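You operate a simulated robot arm through the tools that you are given. There is no shell and no other tool. Be economical: measure what you need, move in short steps, check, and stop when the job is done.

You are at the controls of a simulated robot arm. One attempt, no reset.

TASK
Press the butter in the mould with the plunger and stand the mould on the brown plate.
Fine: the plunger goes back in its place.

The check looks at the end state, three seconds after you hand in, the way a careful person would. Anything else that was tipped, shoved, dropped, spilled or broken makes it a failure.

THE ROBOT
A 6-joint arm with a two-finger parallel gripper, fixed in place. Base frame: the origin is at the foot of the arm, x ahead of it, y to its left, z up; the work surface is at about z = 887. Lengths are in mm, angles in rad, forces in N, time in s.
With the tool pointing down near the work surface it reaches from about 240 to 660 mm from the base axis. Its first joint turns from -1.152 to 1.152 rad. Payload 2.9 kg.
The TCP is the grasp point between the finger pads, 30 mm short of the fingertips. In the tool frame z runs along the fingers and y along their closing line. Largest opening 110 mm; finger width 20, thickness 10; the body of the gripper, 48 by 112 mm, starts 55 mm behind the TCP.
Orientation is told as [roll, pitch, yaw] about the base's x, y, z axes, in that order, counted from this pose: with the fingers straight down and closing along the base's y, the tool's x points along the base's -x, its y along +y and its z along -z.

THE INTERFACE
- The arm moves only by the tool drive_tool. Its argument "moves" is a list of rows, each an object (a shift or turn left out is 0, a gripper value left out holds the last) with "slide": the shift along the tool's x, y, z in units of 50 mm (1.0 is 50 mm), a list of three; "turn": the turn, a rotation vector about the tool's x, y, z in units of 8 degrees (1.0 is 8 degrees), a list of three; "jaw": the closure, from 0 (fully open) to 1 (shut). In form: [{"slide": [x, y, z], "turn": [rx, ry, rz], "jaw": jaw}, ...]. A call has 1 to 8 rows; each row shifts and turns the commanded pose from where the row before left it, along the tool's axes as they then stand. A call with a number of a shift or a turn outside -1 to 1 is refused whole. Rows are played at 5 a second. More than 50 mm and 0.15 rad between two rows, or a gripper value outside its range, and nothing of the call is played. A pose out of reach is approached as far as the arm can. The call stops where the force on the tool passes 40 N (or 10 N more than at its start, if that is more) or the arm is blocked; 0.2 s more then pass. Each finger travels about 108 mm/s and halts on what it meets, pressing with about 43 N; the grip force reading is that of the motor and also rises with nothing between the fingers. The clock runs only during rows and for 0.2 s after the last one: add rows that do not move to give the fingers time. The reply holds the time, the measured pose of the TCP, the force on the tool along the base axes, the opening and the grip force, in the units named above and with some noise, and new pictures: "show" is both (left out), scene, wrist or none.
- Cameras (640 x 400 px; columns grow to the right, rows downward): "scene" is fixed at [59.4, 417.6, 1394]; the picture's right is [-0.90, -0.44, 0.00], its down [-0.20, 0.42, -0.89] and it looks along [0.39, -0.80, -0.46] (base axes); focal length 323 px, centre (320, 200). "wrist" rides on the gripper at [72, 17, -103] in the tool frame; the picture's right is [-0.23, 0.97, 0.00], its down [-0.76, -0.18, -0.62] and it looks along [-0.61, -0.14, 0.78] (tool axes); focal length 222 px, centre (320, 200). There is no depth. A picture from a camera that has moved, and an enlarged one, comes with that camera's place and axes in the base frame and with its lens.
- close_up(camera, box): a new picture of the part [left, top, right, bottom] of that camera's present view, enlarged. No time passes.
- job_done(): hands the job in; it is judged then, once.

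Work in short steps. Places have to be worked out from the pictures, the camera data and where the tool is seen: move nearer, look again, correct. Check each grasp and each placing, and mend what went wrong. You have 120 turns and 170 pictures in all, those below and enlarged ones among them. Open the gripper and draw the arm clear of the work before you hand the job in, unless the task says otherwise; then end with one line.

The tools are called after "Request:" as a command line: name --argument value ..., lists and objects as JSON in quotes. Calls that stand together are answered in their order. drive_tool: Moves the arm, as the interface text tells. Its arguments: {"type":"object","properties":{"moves":{"type":"array"},"show":{"type":"string","enum":["both","scene","wrist","none"]}},"required":["moves"]} The other tools are called the same way: close_up (camera, box) takes an enlarged picture of a part of a camera's view; job_done () hands the job in.

At the start:

```text
time: 0.0
tool_pos: [401.9, -101.2, 1261.6]
tool_rot: [0.0, 0.0, -0.001]
ft_force: [-0.4, -0.1, 0.3]
width: 110.0
finger_force: 0.0
```

scene: 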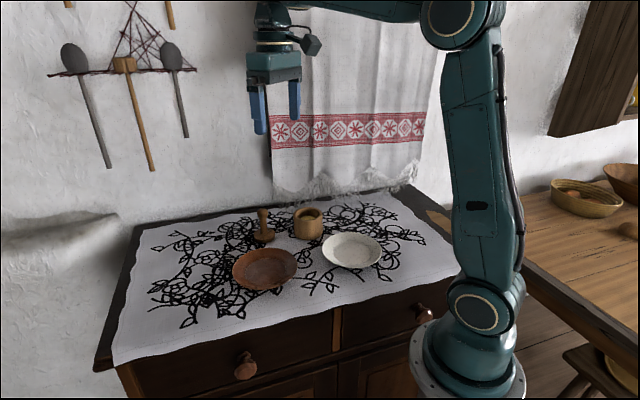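
wrist: 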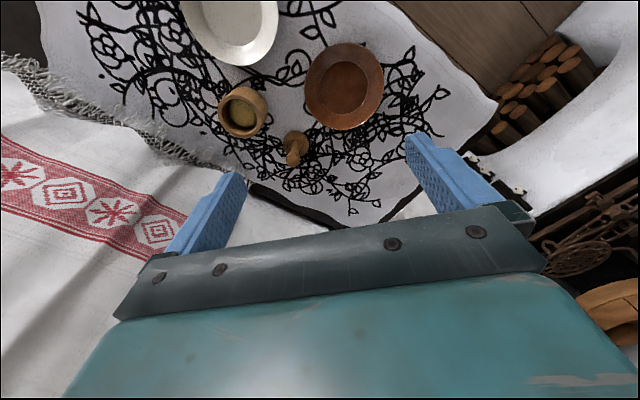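

I'll look closer at the objects in both pictures first.

Request:
close_up --camera "scene" --box '[210, 190, 402, 310]'

Request:
close_up --camera "wrist" --box '[170, 0, 410, 150]'

```text
3.33 times, centred on (306, 250) of scene
camera zoom: at [59.4, 417.6, 1394.0], right [-0.9, -0.44, 0.0], down [-0.2, 0.42, -0.89], along [0.39, -0.8, -0.46], focal length 1078 px, centre (367, 33)
```

zoom: 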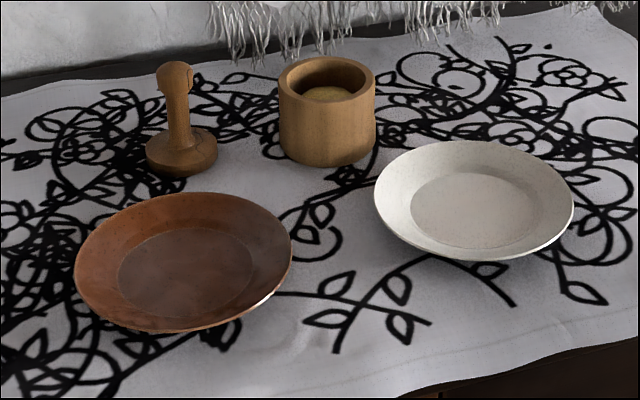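

```text
2.67 times, centred on (290, 75) of wrist
camera zoom: at [327.9, -84.5, 1365.5], right [0.23, 0.97, 0.0], down [0.76, -0.18, 0.62], along [0.61, -0.14, -0.78], focal length 592 px, centre (400, 533)
```

zoom: 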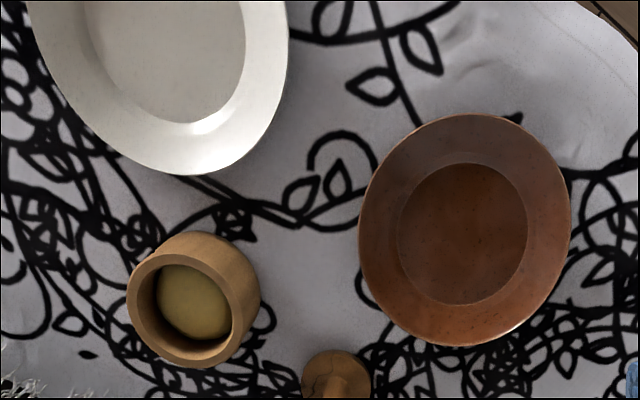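

Estimates: plunger about (529,-190), ~88 tall; mould about (429,-263), ~83 diameter, 61 tall; brown plate centre about (433,-57). I'll move above the plunger at about z 1080 and look again.

Request:
drive_tool --moves '[{"slide": [-0.64, -0.45, 0.9], "jaw": 0.4}, {"slide": [-0.64, -0.45, 0.9]}, {"slide": [-0.63, -0.45, 0.9]}, {"slide": [-0.63, -0.43, 0.9]}, {}, {}]'

```text
refused: row 1 steps farther than a row can; nothing moved
```

The step was too long in total; I'll use smaller rows.

Request:
drive_tool --moves '[{"slide": [-0.42, -0.3, 0.6], "jaw": 0.4}, {"slide": [-0.42, -0.3, 0.6]}, {"slide": [-0.42, -0.3, 0.6]}, {"slide": [-0.42, -0.3, 0.6]}, {"slide": [-0.43, -0.3, 0.6]}, {"slide": [-0.43, -0.28, 0.6]}, {}, {}]'

```text
time: 1.8
tool_pos: [528.3, -189.7, 1082.6]
tool_rot: [0.0, -0.001, 0.0]
ft_force: [0.5, 0.9, -0.1]
width: 65.9
finger_force: 0.0
camera wrist: at [454.1, -172.0, 1186.0], right [0.23, 0.97, 0.0], down [0.76, -0.18, 0.62], along [0.61, -0.14, -0.78], focal length 222 px, centre (320, 200)
```

scene: 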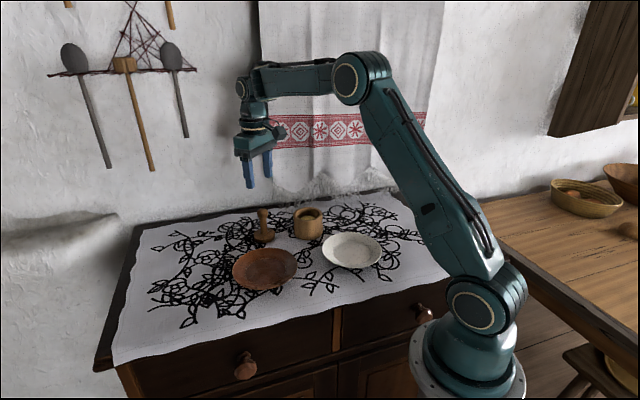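
wrist: 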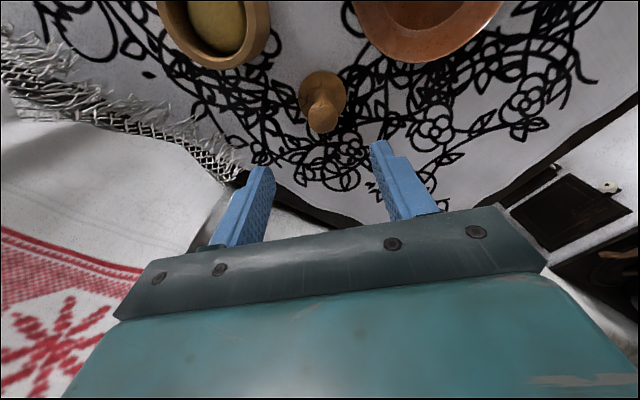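

The arm is above; I'll measure the plunger from the wrist.

Request:
close_up --camera "wrist" --box '[140, 0, 396, 160]'

```text
2.50 times, centred on (268, 80) of wrist
camera zoom: at [454.1, -172.0, 1186.0], right [0.23, 0.97, 0.0], down [0.76, -0.18, 0.62], along [0.61, -0.14, -0.78], focal length 555 px, centre (450, 500)
```

zoom: 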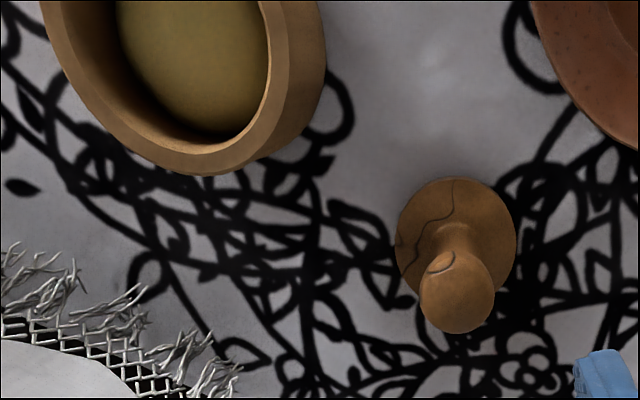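

Wrist view puts the plunger near (523,-185) with a 29 mm knob. Shift slightly and descend to z≈990 (tips at the knob's level), then check.

Request:
drive_tool --moves '[{"slide": [0.1, 0.08, 0.5]}, {"slide": [0, 0, 0.6]}, {"slide": [0, 0, 0.6]}, {}]'

Request:
close_up --camera "scene" --box '[190, 140, 350, 260]'

```text
time: 2.8
tool_pos: [523.7, -184.7, 996.3]
tool_rot: [-0.001, 0.0, 0.0]
ft_force: [-0.8, -0.4, 0.0]
width: 65.9
finger_force: 0.2
camera wrist: at [450.3, -168.4, 1101.0], right [0.23, 0.97, 0.0], down [0.76, -0.18, 0.62], along [0.61, -0.14, -0.78], focal length 222 px, centre (320, 200)
```

scene: 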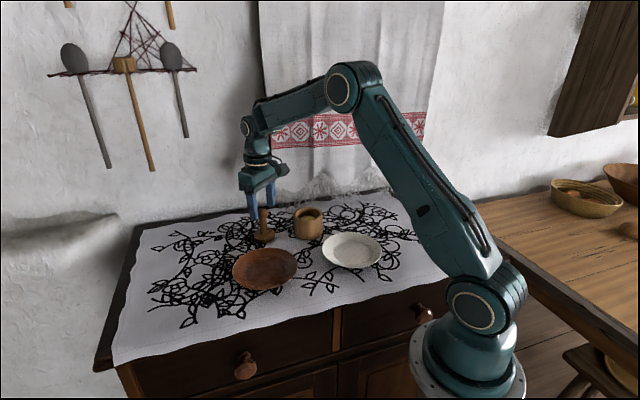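
wrist: 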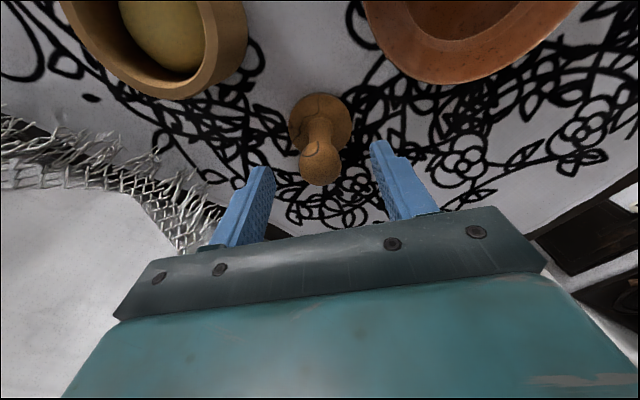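

```text
3.33 times, centred on (270, 200) of scene
camera zoom: at [59.4, 417.6, 1394.0], right [-0.9, -0.44, 0.0], down [-0.2, 0.42, -0.89], along [0.39, -0.8, -0.46], focal length 1078 px, centre (487, 200)
```

zoom: 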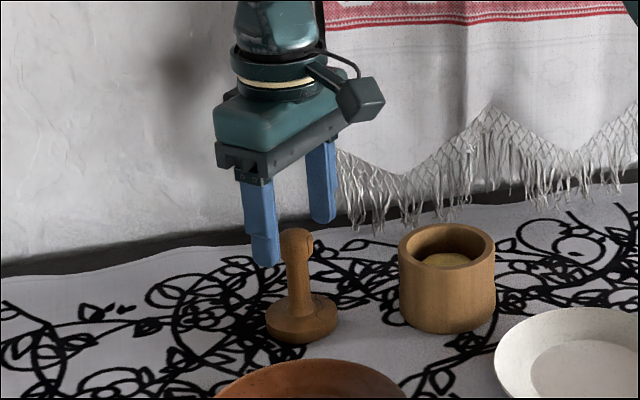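

Knob computed at about (521,-184.5): aligned. Lower to z≈957 and close.

Request:
drive_tool --moves '[{"slide": [0.03, 0, 0.39]}, {"slide": [0, 0, 0.4]}, {}, {"jaw": 0.6}, {"jaw": 1.0}, {}, {}, {}]'

Request:
close_up --camera "scene" --box '[190, 140, 350, 260]'

```text
time: 4.6
tool_pos: [522.8, -186.1, 956.1]
tool_rot: [0.0, 0.001, 0.0]
ft_force: [-0.3, 0.2, -0.3]
width: 28.2
finger_force: 43.0
camera wrist: at [449.1, -168.2, 1060.5], right [0.23, 0.97, 0.0], down [0.76, -0.18, 0.62], along [0.61, -0.14, -0.78], focal length 222 px, centre (320, 200)
```

scene: 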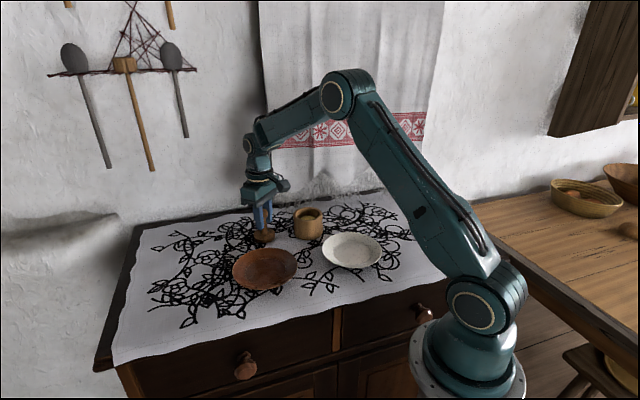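
wrist: 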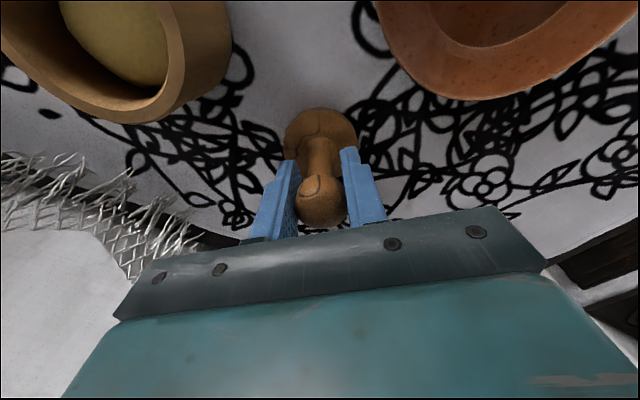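

```text
3.33 times, centred on (270, 200) of scene
camera zoom: at [59.4, 417.6, 1394.0], right [-0.9, -0.44, 0.0], down [-0.2, 0.42, -0.89], along [0.39, -0.8, -0.46], focal length 1078 px, centre (487, 200)
```

zoom: 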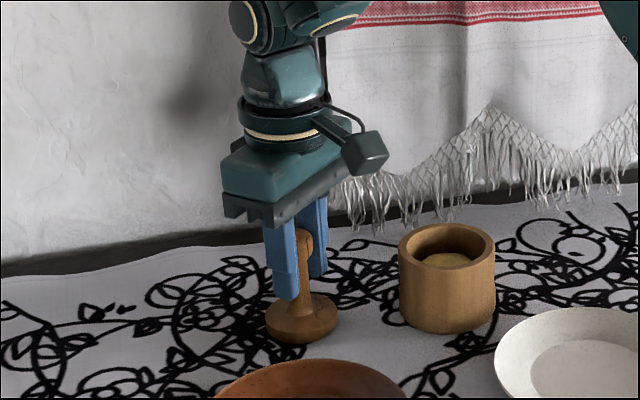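

Grasped (28.2 mm, 43 N). The plunger's home is TCP (522.8,-186.1,956). Lift 100 mm and check.

Request:
drive_tool --moves '[{"slide": [0, 0, -0.2]}, {"slide": [0, 0, -0.6]}, {"slide": [0, 0, -0.7]}, {"slide": [0, 0, -0.6]}, {}]'

Request:
close_up --camera "scene" --box '[190, 140, 350, 260]'

Request:
close_up --camera "wrist" --box '[140, 0, 396, 160]'

```text
time: 5.8
tool_pos: [524.0, -186.6, 1059.9]
tool_rot: [0.0, 0.001, 0.0]
ft_force: [0.2, -0.1, -0.9]
width: 28.3
finger_force: 43.1
camera wrist: at [449.4, -169.7, 1165.0], right [0.23, 0.97, 0.0], down [0.76, -0.18, 0.62], along [0.61, -0.14, -0.78], focal length 222 px, centre (320, 200)
```

scene: 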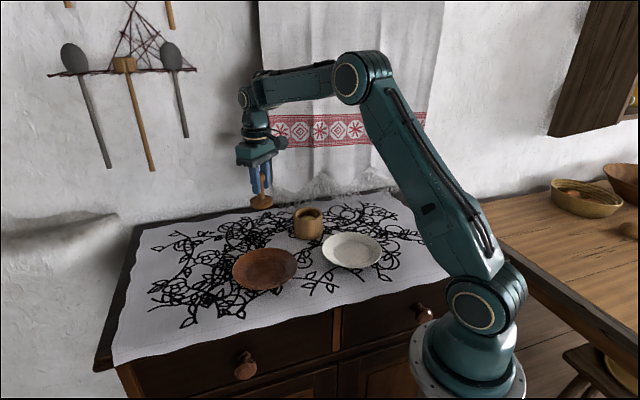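
wrist: 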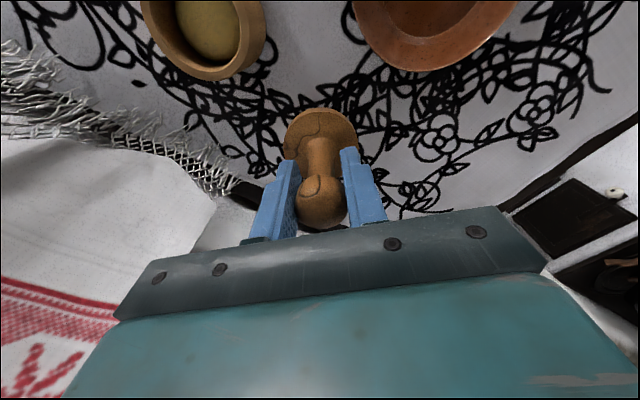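

```text
3.33 times, centred on (270, 200) of scene
camera zoom: at [59.4, 417.6, 1394.0], right [-0.9, -0.44, 0.0], down [-0.2, 0.42, -0.89], along [0.39, -0.8, -0.46], focal length 1078 px, centre (487, 200)
```

zoom: 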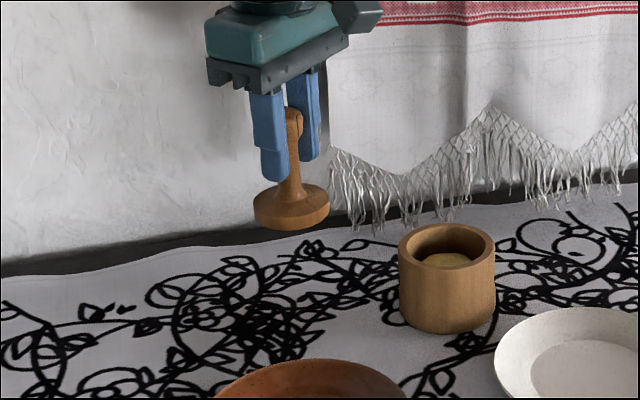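

```text
2.50 times, centred on (268, 80) of wrist
camera zoom: at [449.4, -169.7, 1165.0], right [0.23, 0.97, 0.0], down [0.76, -0.18, 0.62], along [0.61, -0.14, -0.78], focal length 555 px, centre (450, 500)
```

zoom: 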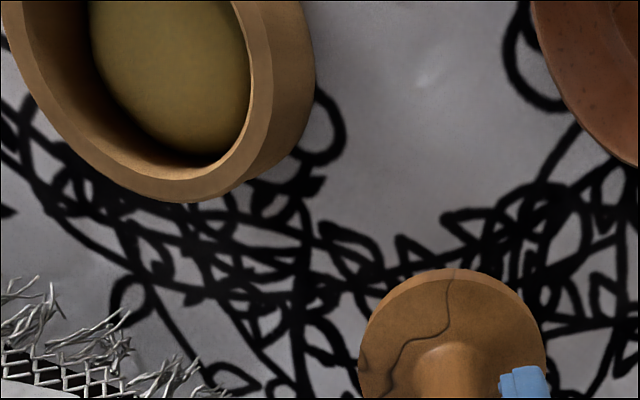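

Lifted upright. Move back in x to x≈427 while keeping y, so the wrist camera sees the mould cleanly beside the plunger.

Request:
drive_tool --moves '[{"slide": [0.65, 0, -0.2]}, {"slide": [0.65, 0, 0]}, {"slide": [0.64, 0, 0]}, {}, {}]' --show "wrist"

Request:
close_up --camera "wrist" --box '[120, 40, 376, 200]'

Request:
close_up --camera "scene" --box '[260, 190, 356, 250]'

```text
time: 7.0
tool_pos: [426.6, -185.2, 1070.6]
tool_rot: [0.0, 0.0, 0.0]
ft_force: [-0.8, -0.3, -1.3]
width: 28.3
finger_force: 42.7
camera wrist: at [353.5, -168.5, 1175.1], right [0.23, 0.97, 0.0], down [0.76, -0.18, 0.62], along [0.61, -0.14, -0.78], focal length 222 px, centre (320, 200)
```

wrist: 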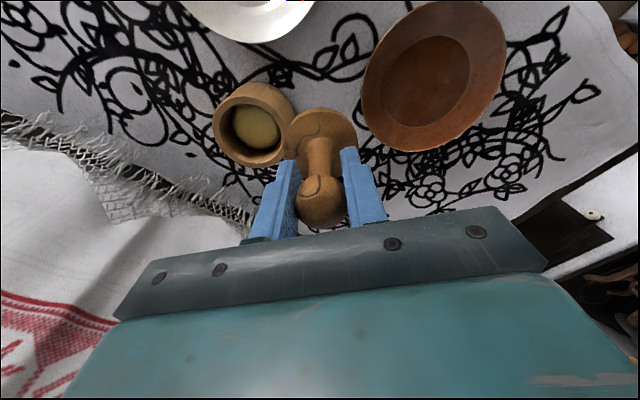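

```text
2.50 times, centred on (248, 120) of wrist
camera zoom: at [353.5, -168.5, 1175.1], right [0.23, 0.97, 0.0], down [0.76, -0.18, 0.62], along [0.61, -0.14, -0.78], focal length 555 px, centre (500, 400)
```

zoom: 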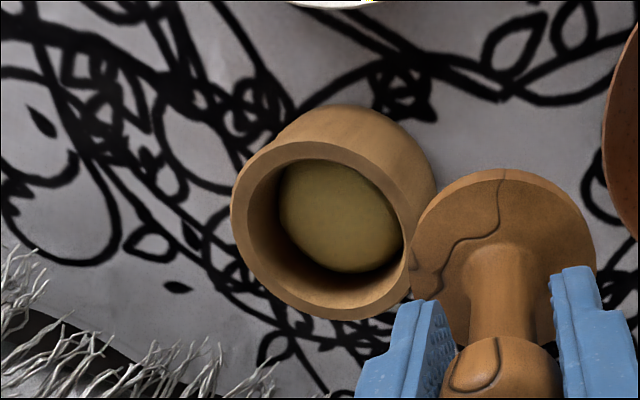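

```text
6.67 times, centred on (308, 220) of scene
camera zoom: at [59.4, 417.6, 1394.0], right [-0.9, -0.44, 0.0], down [-0.2, 0.42, -0.89], along [0.39, -0.8, -0.46], focal length 2156 px, centre (400, 67)
```

zoom: 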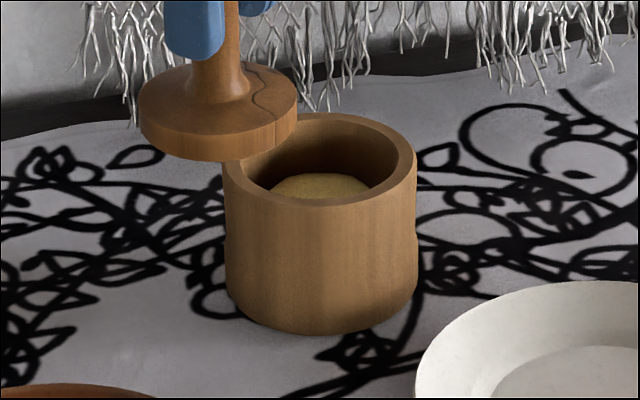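

Mould rim about (423.5,-260), inner diameter ~65 vs disc 58. Move over it at z≈1040 (disc ~20 mm above the rim) and check alignment.

Request:
drive_tool --moves '[{"slide": [0.06, -0.75, 0]}, {"slide": [0, -0.74, 0]}, {"slide": [0, 0, 0.3]}, {"slide": [0, 0, 0.3]}, {}, {}]' --show "none"

Request:
close_up --camera "wrist" --box '[240, 50, 400, 150]'

Request:
close_up --camera "scene" --box '[260, 190, 356, 250]'

```text
time: 8.4
tool_pos: [422.2, -259.7, 1040.3]
tool_rot: [-0.001, -0.001, -0.001]
ft_force: [0.1, 0.9, -0.4]
width: 28.1
finger_force: 43.1
```

```text
4.00 times, centred on (320, 100) of wrist
camera zoom: at [348.3, -242.9, 1144.8], right [0.23, 0.97, 0.0], down [0.76, -0.18, 0.62], along [0.61, -0.14, -0.78], focal length 888 px, centre (320, 600)
```

zoom: 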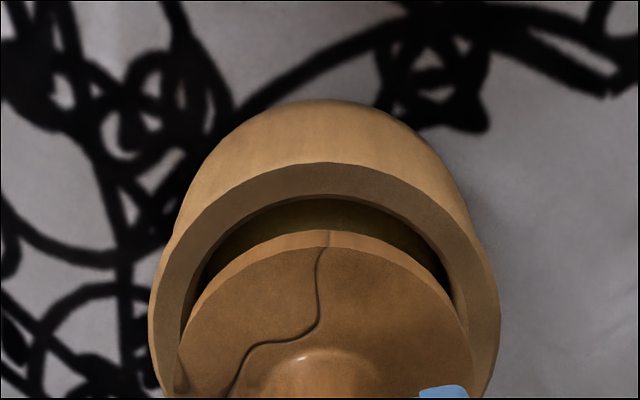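

```text
6.67 times, centred on (308, 220) of scene
camera zoom: at [59.4, 417.6, 1394.0], right [-0.9, -0.44, 0.0], down [-0.2, 0.42, -0.89], along [0.39, -0.8, -0.46], focal length 2156 px, centre (400, 67)
```

zoom: 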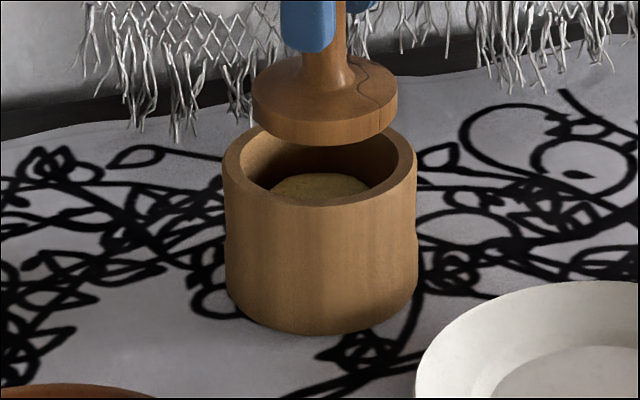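

Scene shows the disc ~2.7 mm to the right of the rim centre, the wrist nearly centred: shift +x by ~2.7 mm, lower to just above the rim and check.

Request:
drive_tool --moves '[{"slide": [-0.055, 0, 0.0]}, {"slide": [0, 0, 0.3]}, {}, {}]' --show "none"

Request:
close_up --camera "wrist" --box '[240, 50, 400, 150]'

Request:
close_up --camera "scene" --box '[276, 190, 340, 230]'

```text
time: 9.4
tool_pos: [423.9, -259.2, 1026.4]
tool_rot: [0.001, -0.001, 0.001]
ft_force: [-0.5, 0.1, -0.5]
width: 28.1
finger_force: 43.2
```

```text
4.00 times, centred on (320, 100) of wrist
camera zoom: at [350.4, -243.2, 1130.7], right [0.23, 0.97, 0.0], down [0.76, -0.18, 0.62], along [0.61, -0.14, -0.78], focal length 888 px, centre (320, 600)
```

zoom: 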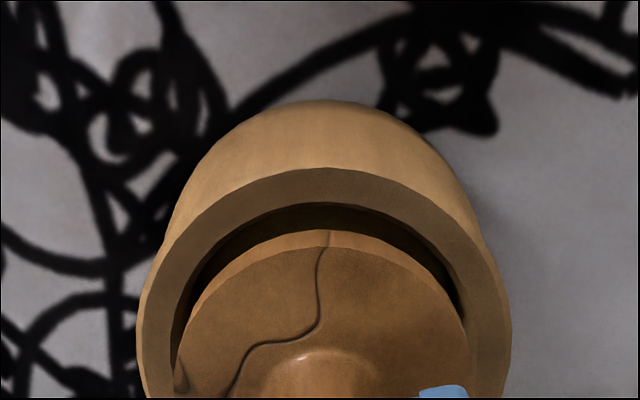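

```text
10.00 times, centred on (308, 210) of scene
camera zoom: at [59.4, 417.6, 1394.0], right [-0.9, -0.44, 0.0], down [-0.2, 0.42, -0.89], along [0.39, -0.8, -0.46], focal length 3234 px, centre (440, 100)
```

zoom: 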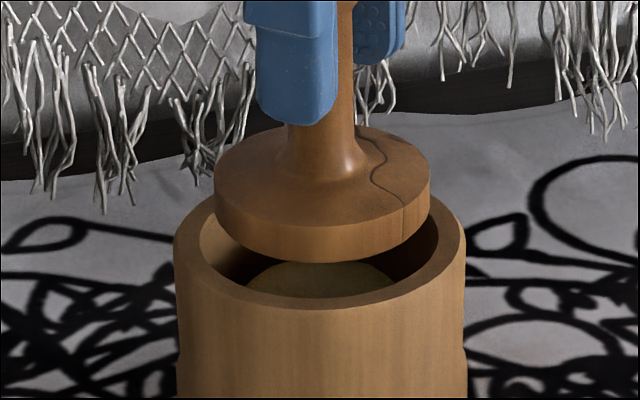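

Nearly centred (about 1 mm left to correct). Apply it and lower gently into the cavity, watching force.

Request:
drive_tool --moves '[{"slide": [-0.02, 0.01, 0]}, {"slide": [0, 0, 0.15]}, {"slide": [0, 0, 0.15]}, {}, {}]' --show "none"

Request:
close_up --camera "scene" --box '[276, 190, 340, 230]'

Request:
close_up --camera "wrist" --box '[240, 50, 400, 150]'

```text
time: 10.6
tool_pos: [426.3, -260.4, 1013.1]
tool_rot: [0.001, 0.002, -0.001]
ft_force: [0.5, -0.1, -1.1]
width: 28.2
finger_force: 43.0
```

```text
10.00 times, centred on (308, 210) of scene
camera zoom: at [59.4, 417.6, 1394.0], right [-0.9, -0.44, 0.0], down [-0.2, 0.42, -0.89], along [0.39, -0.8, -0.46], focal length 3234 px, centre (440, 100)
```

zoom: 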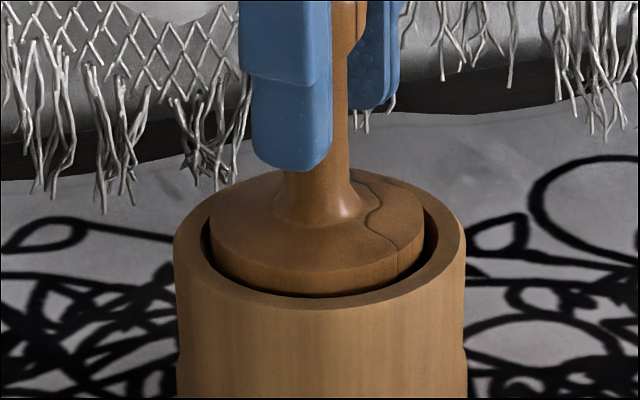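

```text
4.00 times, centred on (320, 100) of wrist
camera zoom: at [352.2, -243.4, 1116.3], right [0.23, 0.97, 0.0], down [0.76, -0.18, 0.62], along [0.61, -0.14, -0.78], focal length 888 px, centre (320, 600)
```

zoom: 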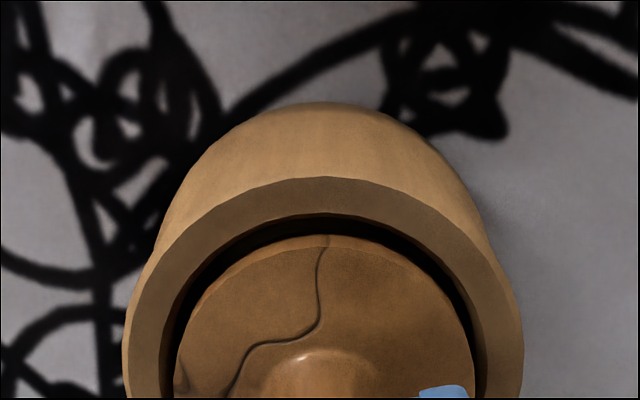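

The disc is inside with clear gaps all round. Lower in 4 mm rows until the butter pushes back.

Request:
drive_tool --moves '[{"slide": [0, 0, 0.08]}, {"slide": [0, 0, 0.08]}, {"slide": [0, 0, 0.08]}, {}]' --show "none"

```text
time: 11.6
tool_pos: [425.7, -260.8, 999.4]
tool_rot: [0.001, 0.001, -0.001]
ft_force: [-1.0, 0.1, -0.6]
width: 28.3
finger_force: 43.0
```

No contact yet (disc bottom ≈ z 930); continue in small steps.

Request:
drive_tool --moves '[{"slide": [0, 0, 0.06]}, {"slide": [0, 0, 0.06]}, {"slide": [0, 0, 0.06]}, {}]' --show "none"

Request:
close_up --camera "scene" --box '[276, 190, 340, 230]'

```text
time: 12.6
tool_pos: [425.5, -259.8, 990.4]
tool_rot: [0.002, 0.0, -0.001]
ft_force: [-0.1, -0.2, -0.6]
width: 28.2
finger_force: 43.2
```

```text
10.00 times, centred on (308, 210) of scene
camera zoom: at [59.4, 417.6, 1394.0], right [-0.9, -0.44, 0.0], down [-0.2, 0.42, -0.89], along [0.39, -0.8, -0.46], focal length 3234 px, centre (440, 100)
```

zoom: 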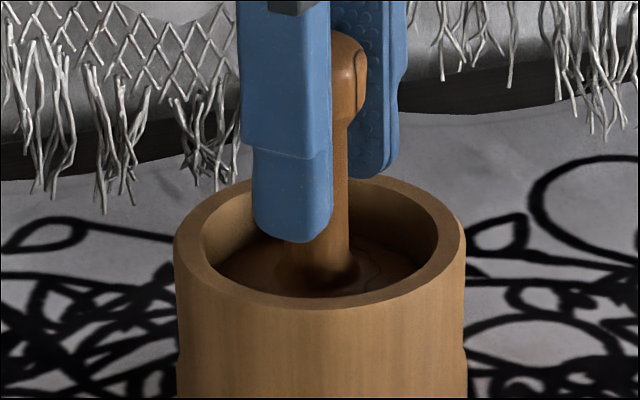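

Still free; continue slowly. Fingers (radius ~26) also fit the cavity (radius ~32).

Request:
drive_tool --moves '[{"slide": [0, 0, 0.05]}, {"slide": [0, 0, 0.05]}, {"slide": [0, 0, 0.05]}, {}]' --show "none"

```text
time: 13.6
tool_pos: [426.7, -260.6, 982.7]
tool_rot: [0.0, -0.001, -0.001]
ft_force: [0.4, -0.8, -1.0]
width: 28.2
finger_force: 43.0
```

Request:
drive_tool --moves '[{"slide": [0, 0, 0.05]}, {"slide": [0, 0, 0.05]}, {}]' --show "none"

```text
time: 14.4
tool_pos: [426.8, -261.2, 981.6]
tool_rot: [-0.004, -0.007, 0.002]
ft_force: [-3.3, 3.6, 37.3]
width: 28.4
finger_force: 43.4
```

Contact: 37 N at z≈982 with the command ~4 mm lower. Look before pressing more.

Request:
close_up --camera "scene" --box '[268, 180, 348, 245]'

Request:
close_up --camera "wrist" --box '[240, 50, 400, 150]'

Request:
drive_tool --moves '[{}, {}, {}]' --show "none"

```text
6.15 times, centred on (308, 212) of scene
camera zoom: at [58.8, 418.0, 1393.9], right [-0.9, -0.44, 0.0], down [-0.2, 0.42, -0.89], along [0.39, -0.8, -0.46], focal length 1990 px, centre (394, 123)
```

zoom: 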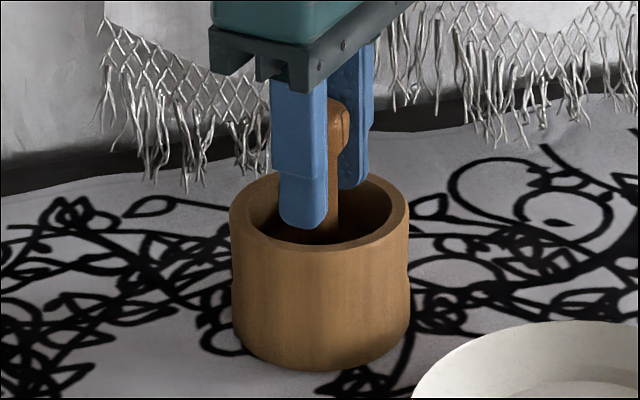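

```text
4.00 times, centred on (320, 100) of wrist
camera zoom: at [352.0, -243.8, 1084.4], right [0.23, 0.97, 0.0], down [0.76, -0.17, 0.63], along [0.61, -0.14, -0.78], focal length 888 px, centre (320, 600)
```

zoom: 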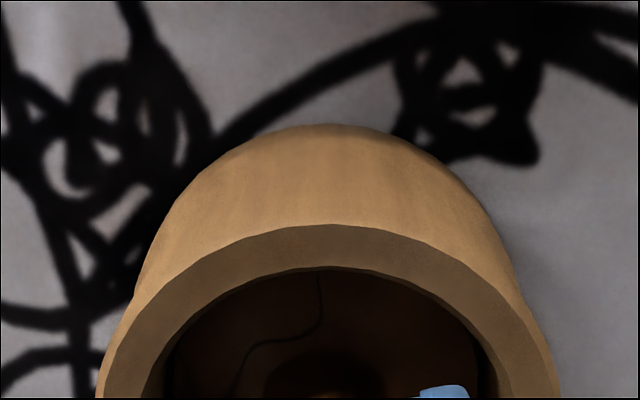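

```text
time: 15.2
tool_pos: [426.9, -260.5, 981.0]
tool_rot: [-0.004, -0.006, 0.002]
ft_force: [1.0, 1.1, 35.2]
width: 28.0
finger_force: 43.1
```

Holding ~35 N with slow settling. Hold longer and see whether the butter gives.

Request:
drive_tool --moves '[{"slide": [0, 0, 0.01]}, {}, {}, {}, {}, {}, {}, {}]' --show "none"

```text
time: 17.0
tool_pos: [426.1, -260.2, 980.8]
tool_rot: [-0.005, -0.008, 0.0]
ft_force: [-0.4, -1.2, 34.9]
width: 28.0
finger_force: 43.4
```

Steady at 35 N. Press ~1 mm further to see if it yields at higher force.

Request:
drive_tool --moves '[{"slide": [0, 0, 0.015]}, {}, {}, {}, {}]' --show "none"

Request:
close_up --camera "scene" --box '[276, 190, 340, 230]'

```text
time: 18.2
tool_pos: [427.4, -260.5, 980.2]
tool_rot: [-0.003, -0.006, 0.001]
ft_force: [-1.4, 0.4, 37.2]
width: 28.2
finger_force: 43.0
```

```text
10.00 times, centred on (308, 210) of scene
camera zoom: at [58.8, 417.9, 1393.9], right [-0.9, -0.44, 0.0], down [-0.2, 0.42, -0.89], along [0.39, -0.8, -0.46], focal length 3234 px, centre (440, 100)
```

zoom: 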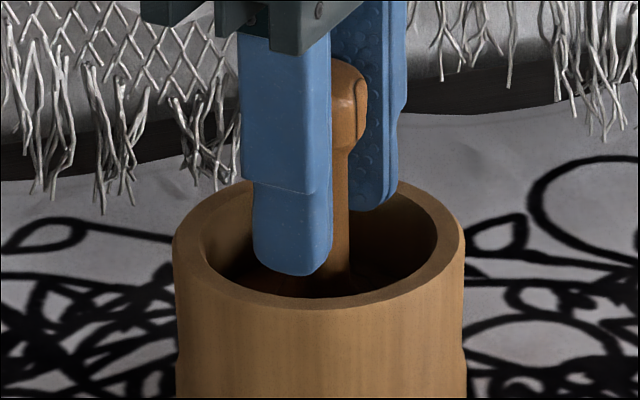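

The plunger has slipped ~1.5 mm in the grip at ~37 N. Lift it out straight and inspect the butter.

Request:
drive_tool --moves '[{"slide": [0, 0, -0.2]}, {"slide": [0, 0, -0.4]}, {"slide": [0, 0, -0.5]}, {"slide": [0, 0, -0.6]}, {"slide": [0, 0.6, -0.2]}, {"slide": [0, 0.9, 0]}, {}, {}]' --show "none"

Request:
close_up --camera "wrist" --box '[120, 40, 376, 200]'

Request:
close_up --camera "scene" --box '[260, 190, 356, 250]'

```text
time: 20.0
tool_pos: [428.3, -186.9, 1071.6]
tool_rot: [0.0, 0.0, 0.001]
ft_force: [0.7, -0.2, -1.2]
width: 28.2
finger_force: 43.1
```

```text
2.50 times, centred on (248, 120) of wrist
camera zoom: at [352.6, -169.1, 1177.1], right [0.23, 0.97, 0.0], down [0.76, -0.18, 0.62], along [0.61, -0.14, -0.78], focal length 555 px, centre (500, 400)
```

zoom: 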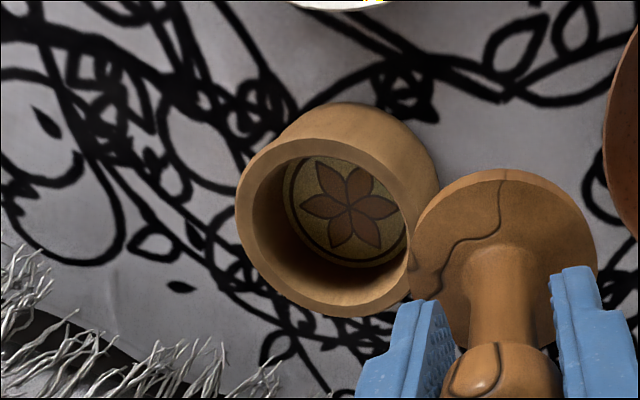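

```text
6.67 times, centred on (308, 220) of scene
camera zoom: at [59.4, 417.6, 1394.0], right [-0.9, -0.44, 0.0], down [-0.2, 0.42, -0.89], along [0.39, -0.8, -0.46], focal length 2156 px, centre (400, 67)
```

zoom: 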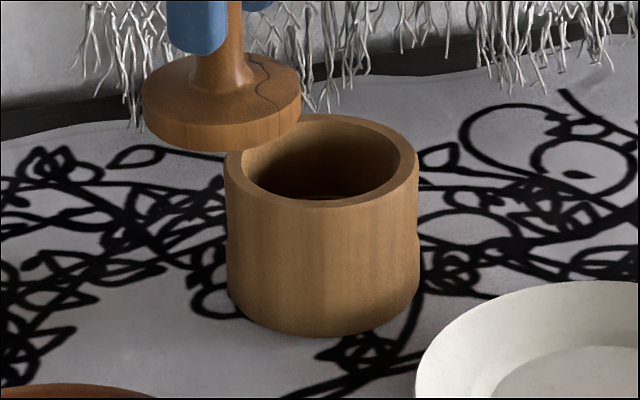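

The butter is pressed with the flower imprint. Return the plunger to its place: over (522.8,-186.1), then down.

Request:
drive_tool --moves '[{"slide": [-0.6, 0.01, 0]}, {"slide": [-0.6, 0, 0]}, {"slide": [-0.69, 0, 0]}, {"slide": [0, 0, 0.6]}, {"slide": [0, 0, 0.6]}, {"slide": [0, 0, 0.6]}, {}, {}]' --show "wrist"

Request:
close_up --camera "scene" --box '[190, 140, 350, 260]'

```text
time: 21.8
tool_pos: [520.8, -183.9, 981.1]
tool_rot: [-0.001, 0.0, 0.0]
ft_force: [0.3, -0.1, -0.9]
width: 28.2
finger_force: 42.8
camera wrist: at [446.7, -166.9, 1084.9], right [0.23, 0.97, 0.0], down [0.76, -0.18, 0.62], along [0.61, -0.14, -0.78], focal length 222 px, centre (320, 200)
```

wrist: 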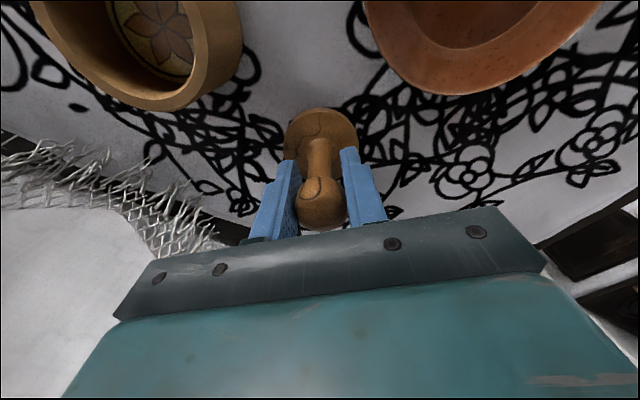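

```text
3.33 times, centred on (270, 200) of scene
camera zoom: at [59.4, 417.6, 1394.0], right [-0.9, -0.44, 0.0], down [-0.2, 0.42, -0.89], along [0.39, -0.8, -0.46], focal length 1078 px, centre (487, 200)
```

zoom: 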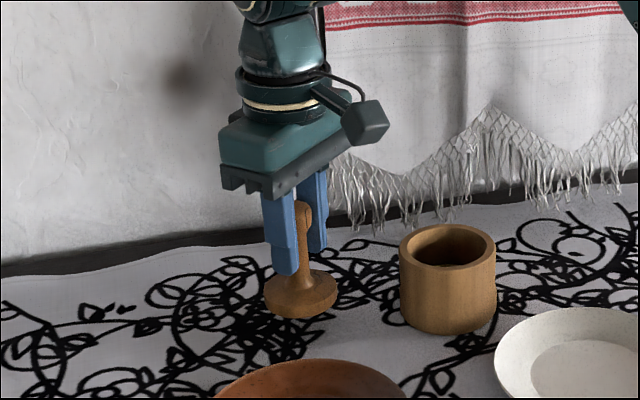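

Slight nudge (+1.5 x, −1.5 y) and lower to contact slowly.

Request:
drive_tool --moves '[{"slide": [-0.03, -0.03, 0.2]}, {"slide": [0, 0, 0.2]}, {"slide": [0, 0, 0.06]}, {"slide": [0, 0, 0.04]}, {}]' --show "none"

Request:
close_up --camera "scene" --box '[190, 140, 350, 260]'

```text
time: 23.0
tool_pos: [522.8, -186.2, 957.0]
tool_rot: [0.001, 0.001, 0.001]
ft_force: [-0.2, 0.6, 0.3]
width: 28.3
finger_force: 43.1
```

```text
3.33 times, centred on (270, 200) of scene
camera zoom: at [59.4, 417.6, 1394.0], right [-0.9, -0.44, 0.0], down [-0.2, 0.42, -0.89], along [0.39, -0.8, -0.46], focal length 1078 px, centre (487, 200)
```

zoom: 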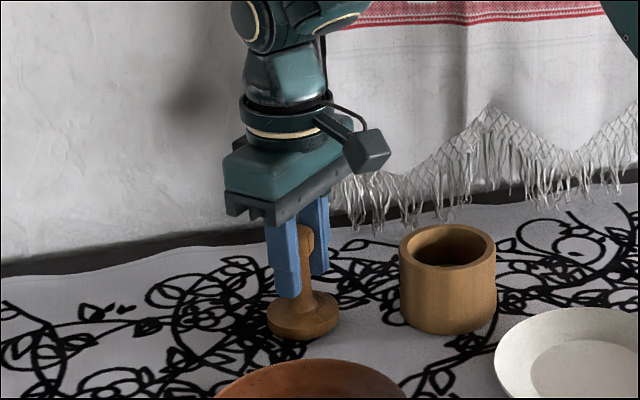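

Nearly down (bottom edge a few pixels above before). Continue in 1 mm steps until light contact.

Request:
drive_tool --moves '[{"slide": [0, 0, 0.02]}, {"slide": [0, 0, 0.02]}, {}]' --show "none"

```text
time: 23.8
tool_pos: [523.4, -186.7, 954.3]
tool_rot: [-0.001, 0.0, -0.001]
ft_force: [0.5, -0.3, 0.0]
width: 28.1
finger_force: 42.9
```

Request:
drive_tool --moves '[{"slide": [0, 0, 0.015]}, {"slide": [0, 0, 0.015]}, {}]' --show "none"

```text
time: 24.6
tool_pos: [522.3, -185.6, 953.1]
tool_rot: [-0.001, -0.002, 0.002]
ft_force: [-1.4, 1.4, 7.6]
width: 28.0
finger_force: 43.0
```

Contact (7.6 N). Release partially (fingers to ~65 mm) and rise.

Request:
drive_tool --moves '[{"slide": [0, 0, -0.01], "jaw": 0.6}, {"jaw": 0.4}, {}, {}, {"slide": [0, 0, -0.5]}, {"slide": [0, 0, -0.8]}, {"slide": [0, 0, -0.8]}, {}]'

Request:
close_up --camera "scene" --box '[210, 190, 402, 310]'

```text
time: 26.4
tool_pos: [521.6, -184.7, 1058.6]
tool_rot: [0.0, 0.0, 0.001]
ft_force: [1.2, 1.0, -0.3]
width: 65.8
finger_force: 0.0
camera wrist: at [448.0, -168.8, 1162.6], right [0.23, 0.97, 0.0], down [0.76, -0.18, 0.62], along [0.61, -0.14, -0.78], focal length 222 px, centre (320, 200)
```

scene: 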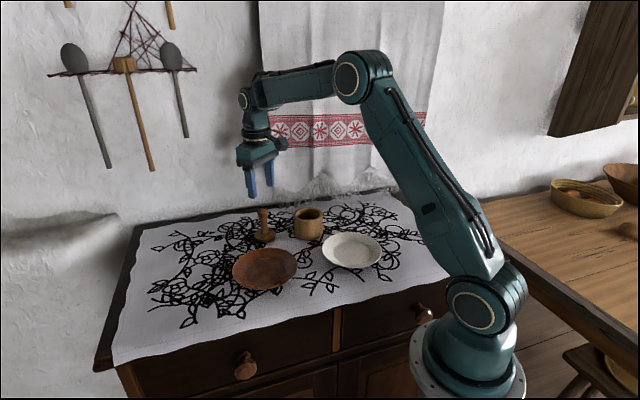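
wrist: 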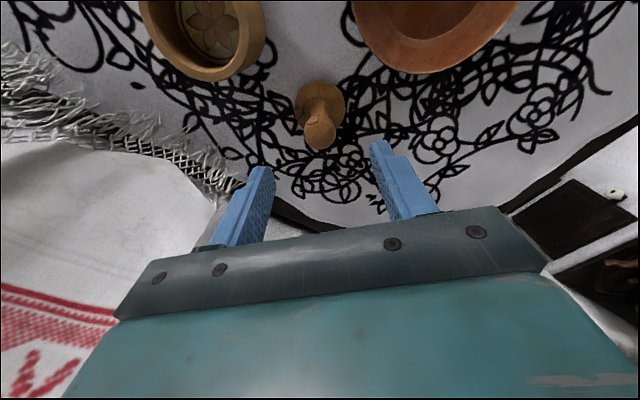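

```text
3.33 times, centred on (306, 250) of scene
camera zoom: at [59.4, 417.6, 1394.0], right [-0.9, -0.44, 0.0], down [-0.2, 0.42, -0.89], along [0.39, -0.8, -0.46], focal length 1078 px, centre (367, 33)
```

zoom: 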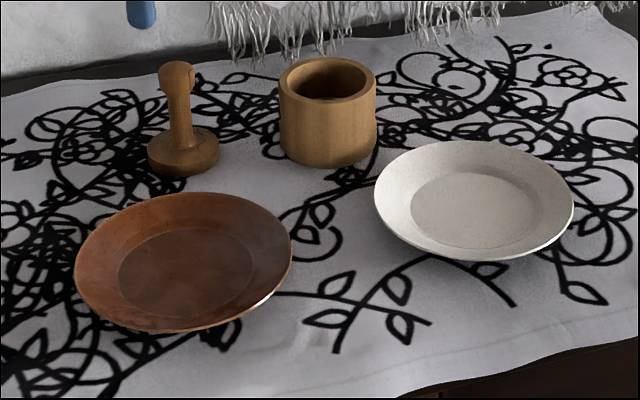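

Plunger stands in its place. Now move over the mould (≈(426,-260)) with the jaws fully open.

Request:
drive_tool --moves '[{"slide": [0.64, -0.5, 0], "jaw": 0}, {"slide": [0.64, -0.5, 0]}, {"slide": [0.63, -0.5, 0]}, {"slide": [0, 0, 0.3]}, {}, {}]'

Request:
close_up --camera "scene" --box '[230, 140, 390, 260]'

Request:
close_up --camera "wrist" --box '[160, 40, 480, 240]'

```text
time: 27.8
tool_pos: [426.7, -260.0, 1045.0]
tool_rot: [-0.001, -0.001, 0.0]
ft_force: [0.4, 0.2, -0.3]
width: 110.1
finger_force: 0.1
camera wrist: at [352.3, -244.2, 1149.3], right [0.23, 0.97, 0.0], down [0.76, -0.18, 0.62], along [0.61, -0.14, -0.78], focal length 222 px, centre (320, 200)
```

scene: 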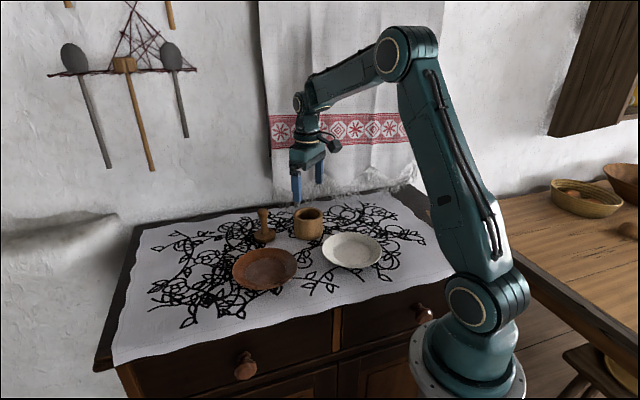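
wrist: 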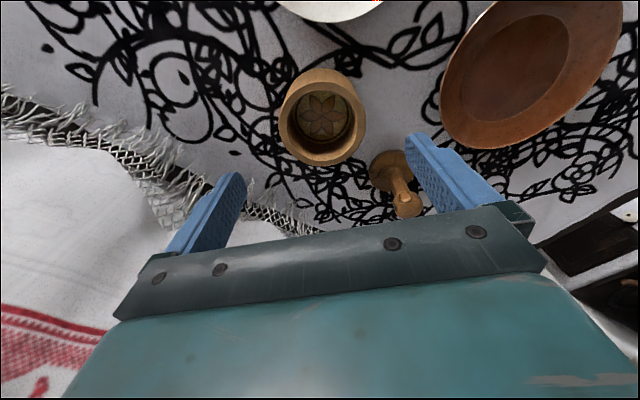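

```text
3.33 times, centred on (310, 200) of scene
camera zoom: at [59.4, 417.6, 1394.0], right [-0.9, -0.44, 0.0], down [-0.2, 0.42, -0.89], along [0.39, -0.8, -0.46], focal length 1078 px, centre (353, 200)
```

zoom: 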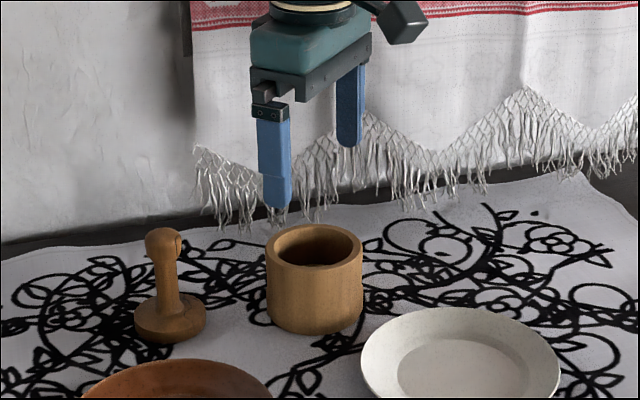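

```text
2.00 times, centred on (320, 140) of wrist
camera zoom: at [352.3, -244.2, 1149.3], right [0.23, 0.97, 0.0], down [0.76, -0.18, 0.62], along [0.61, -0.14, -0.78], focal length 444 px, centre (320, 320)
```

zoom: 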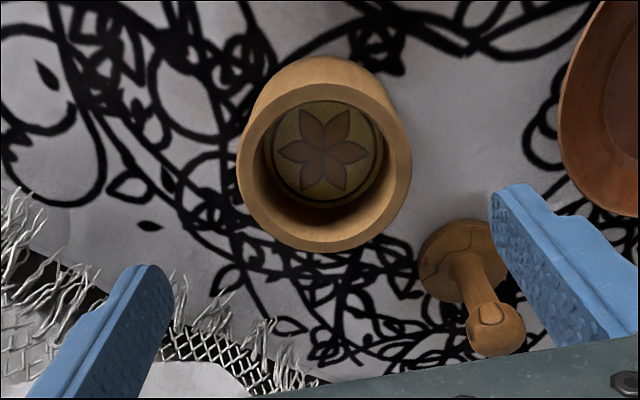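

Aligned (mould spans well between the fingers, plunger clear). Descend to z≈940.

Request:
drive_tool --moves '[{"slide": [0.02, 0, 0.6]}, {"slide": [0, 0, 0.6]}, {"slide": [0, 0, 0.6]}, {"slide": [0, 0, 0.3]}, {}, {}]'

Request:
close_up --camera "scene" --box '[230, 140, 390, 260]'

```text
time: 29.2
tool_pos: [424.8, -259.9, 940.1]
tool_rot: [0.001, 0.0, 0.0]
ft_force: [0.1, 0.1, -0.1]
width: 109.9
finger_force: 0.1
camera wrist: at [351.0, -244.4, 1043.7], right [0.23, 0.97, 0.0], down [0.76, -0.18, 0.62], along [0.61, -0.14, -0.78], focal length 222 px, centre (320, 200)
```

scene: 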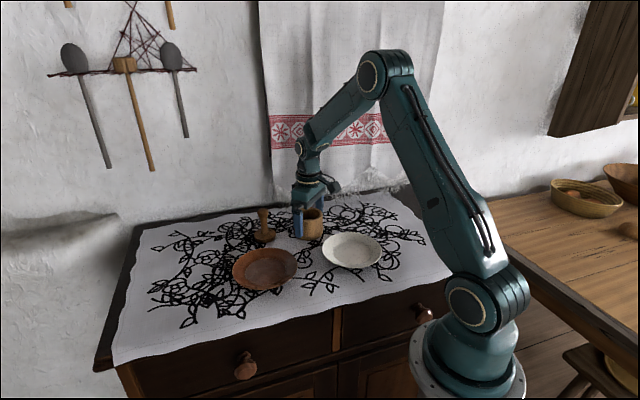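
wrist: 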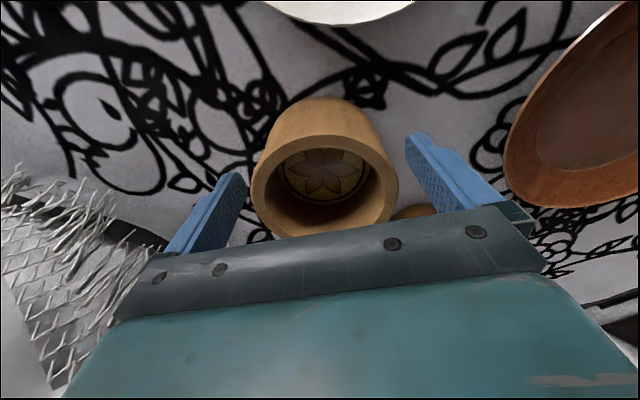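

```text
3.33 times, centred on (310, 200) of scene
camera zoom: at [59.4, 417.6, 1394.0], right [-0.9, -0.44, 0.0], down [-0.2, 0.42, -0.89], along [0.39, -0.8, -0.46], focal length 1078 px, centre (353, 200)
```

zoom: 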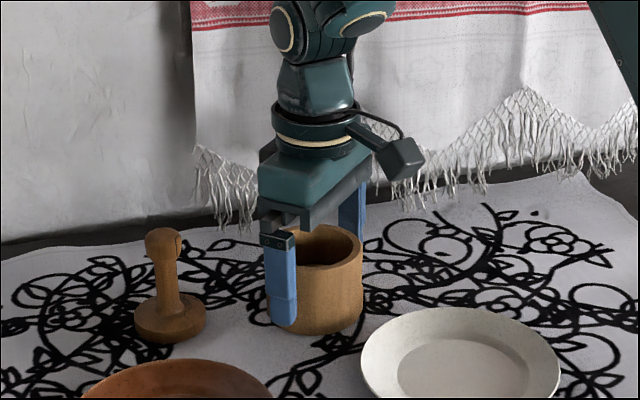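

Fingers straddle the mould. Close on it.

Request:
drive_tool --moves '[{"jaw": 0.15}, {"jaw": 0.22}, {"jaw": 1.0}, {}, {}, {}]' --show "none"

```text
time: 30.6
tool_pos: [425.1, -260.2, 939.4]
tool_rot: [-0.002, 0.0, 0.003]
ft_force: [-0.5, 1.4, 0.7]
width: 81.7
finger_force: 43.2
```

Gripped at 81.7 mm. Lift 15 mm slowly and check that mould and butter come along level.

Request:
drive_tool --moves '[{"slide": [0, 0, -0.1]}, {"slide": [0, 0, -0.2]}, {}, {}]' --show "none"

Request:
close_up --camera "scene" --box '[230, 140, 390, 260]'

Request:
close_up --camera "wrist" --box '[160, 40, 480, 240]'

```text
time: 31.6
tool_pos: [425.3, -261.3, 955.5]
tool_rot: [0.0, 0.0, -0.001]
ft_force: [-0.7, -0.6, -2.0]
width: 81.7
finger_force: 43.3
```

```text
3.33 times, centred on (310, 200) of scene
camera zoom: at [59.4, 417.6, 1394.0], right [-0.9, -0.44, 0.0], down [-0.2, 0.42, -0.89], along [0.39, -0.8, -0.46], focal length 1078 px, centre (353, 200)
```

zoom: 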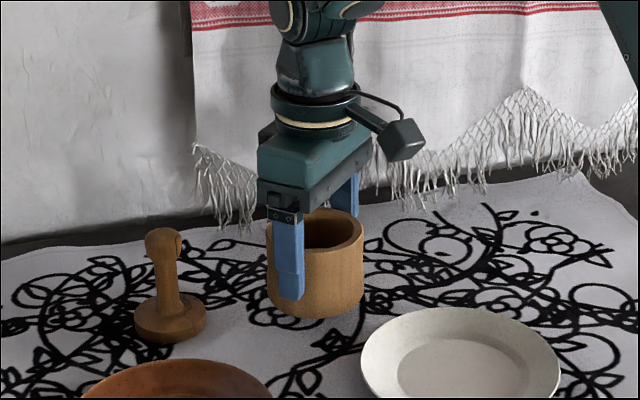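

```text
2.00 times, centred on (320, 140) of wrist
camera zoom: at [351.4, -245.1, 1058.8], right [0.23, 0.97, 0.0], down [0.76, -0.18, 0.62], along [0.61, -0.14, -0.78], focal length 444 px, centre (320, 320)
```

zoom: 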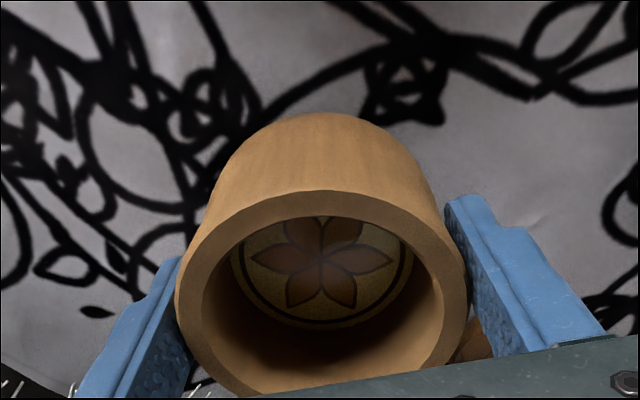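

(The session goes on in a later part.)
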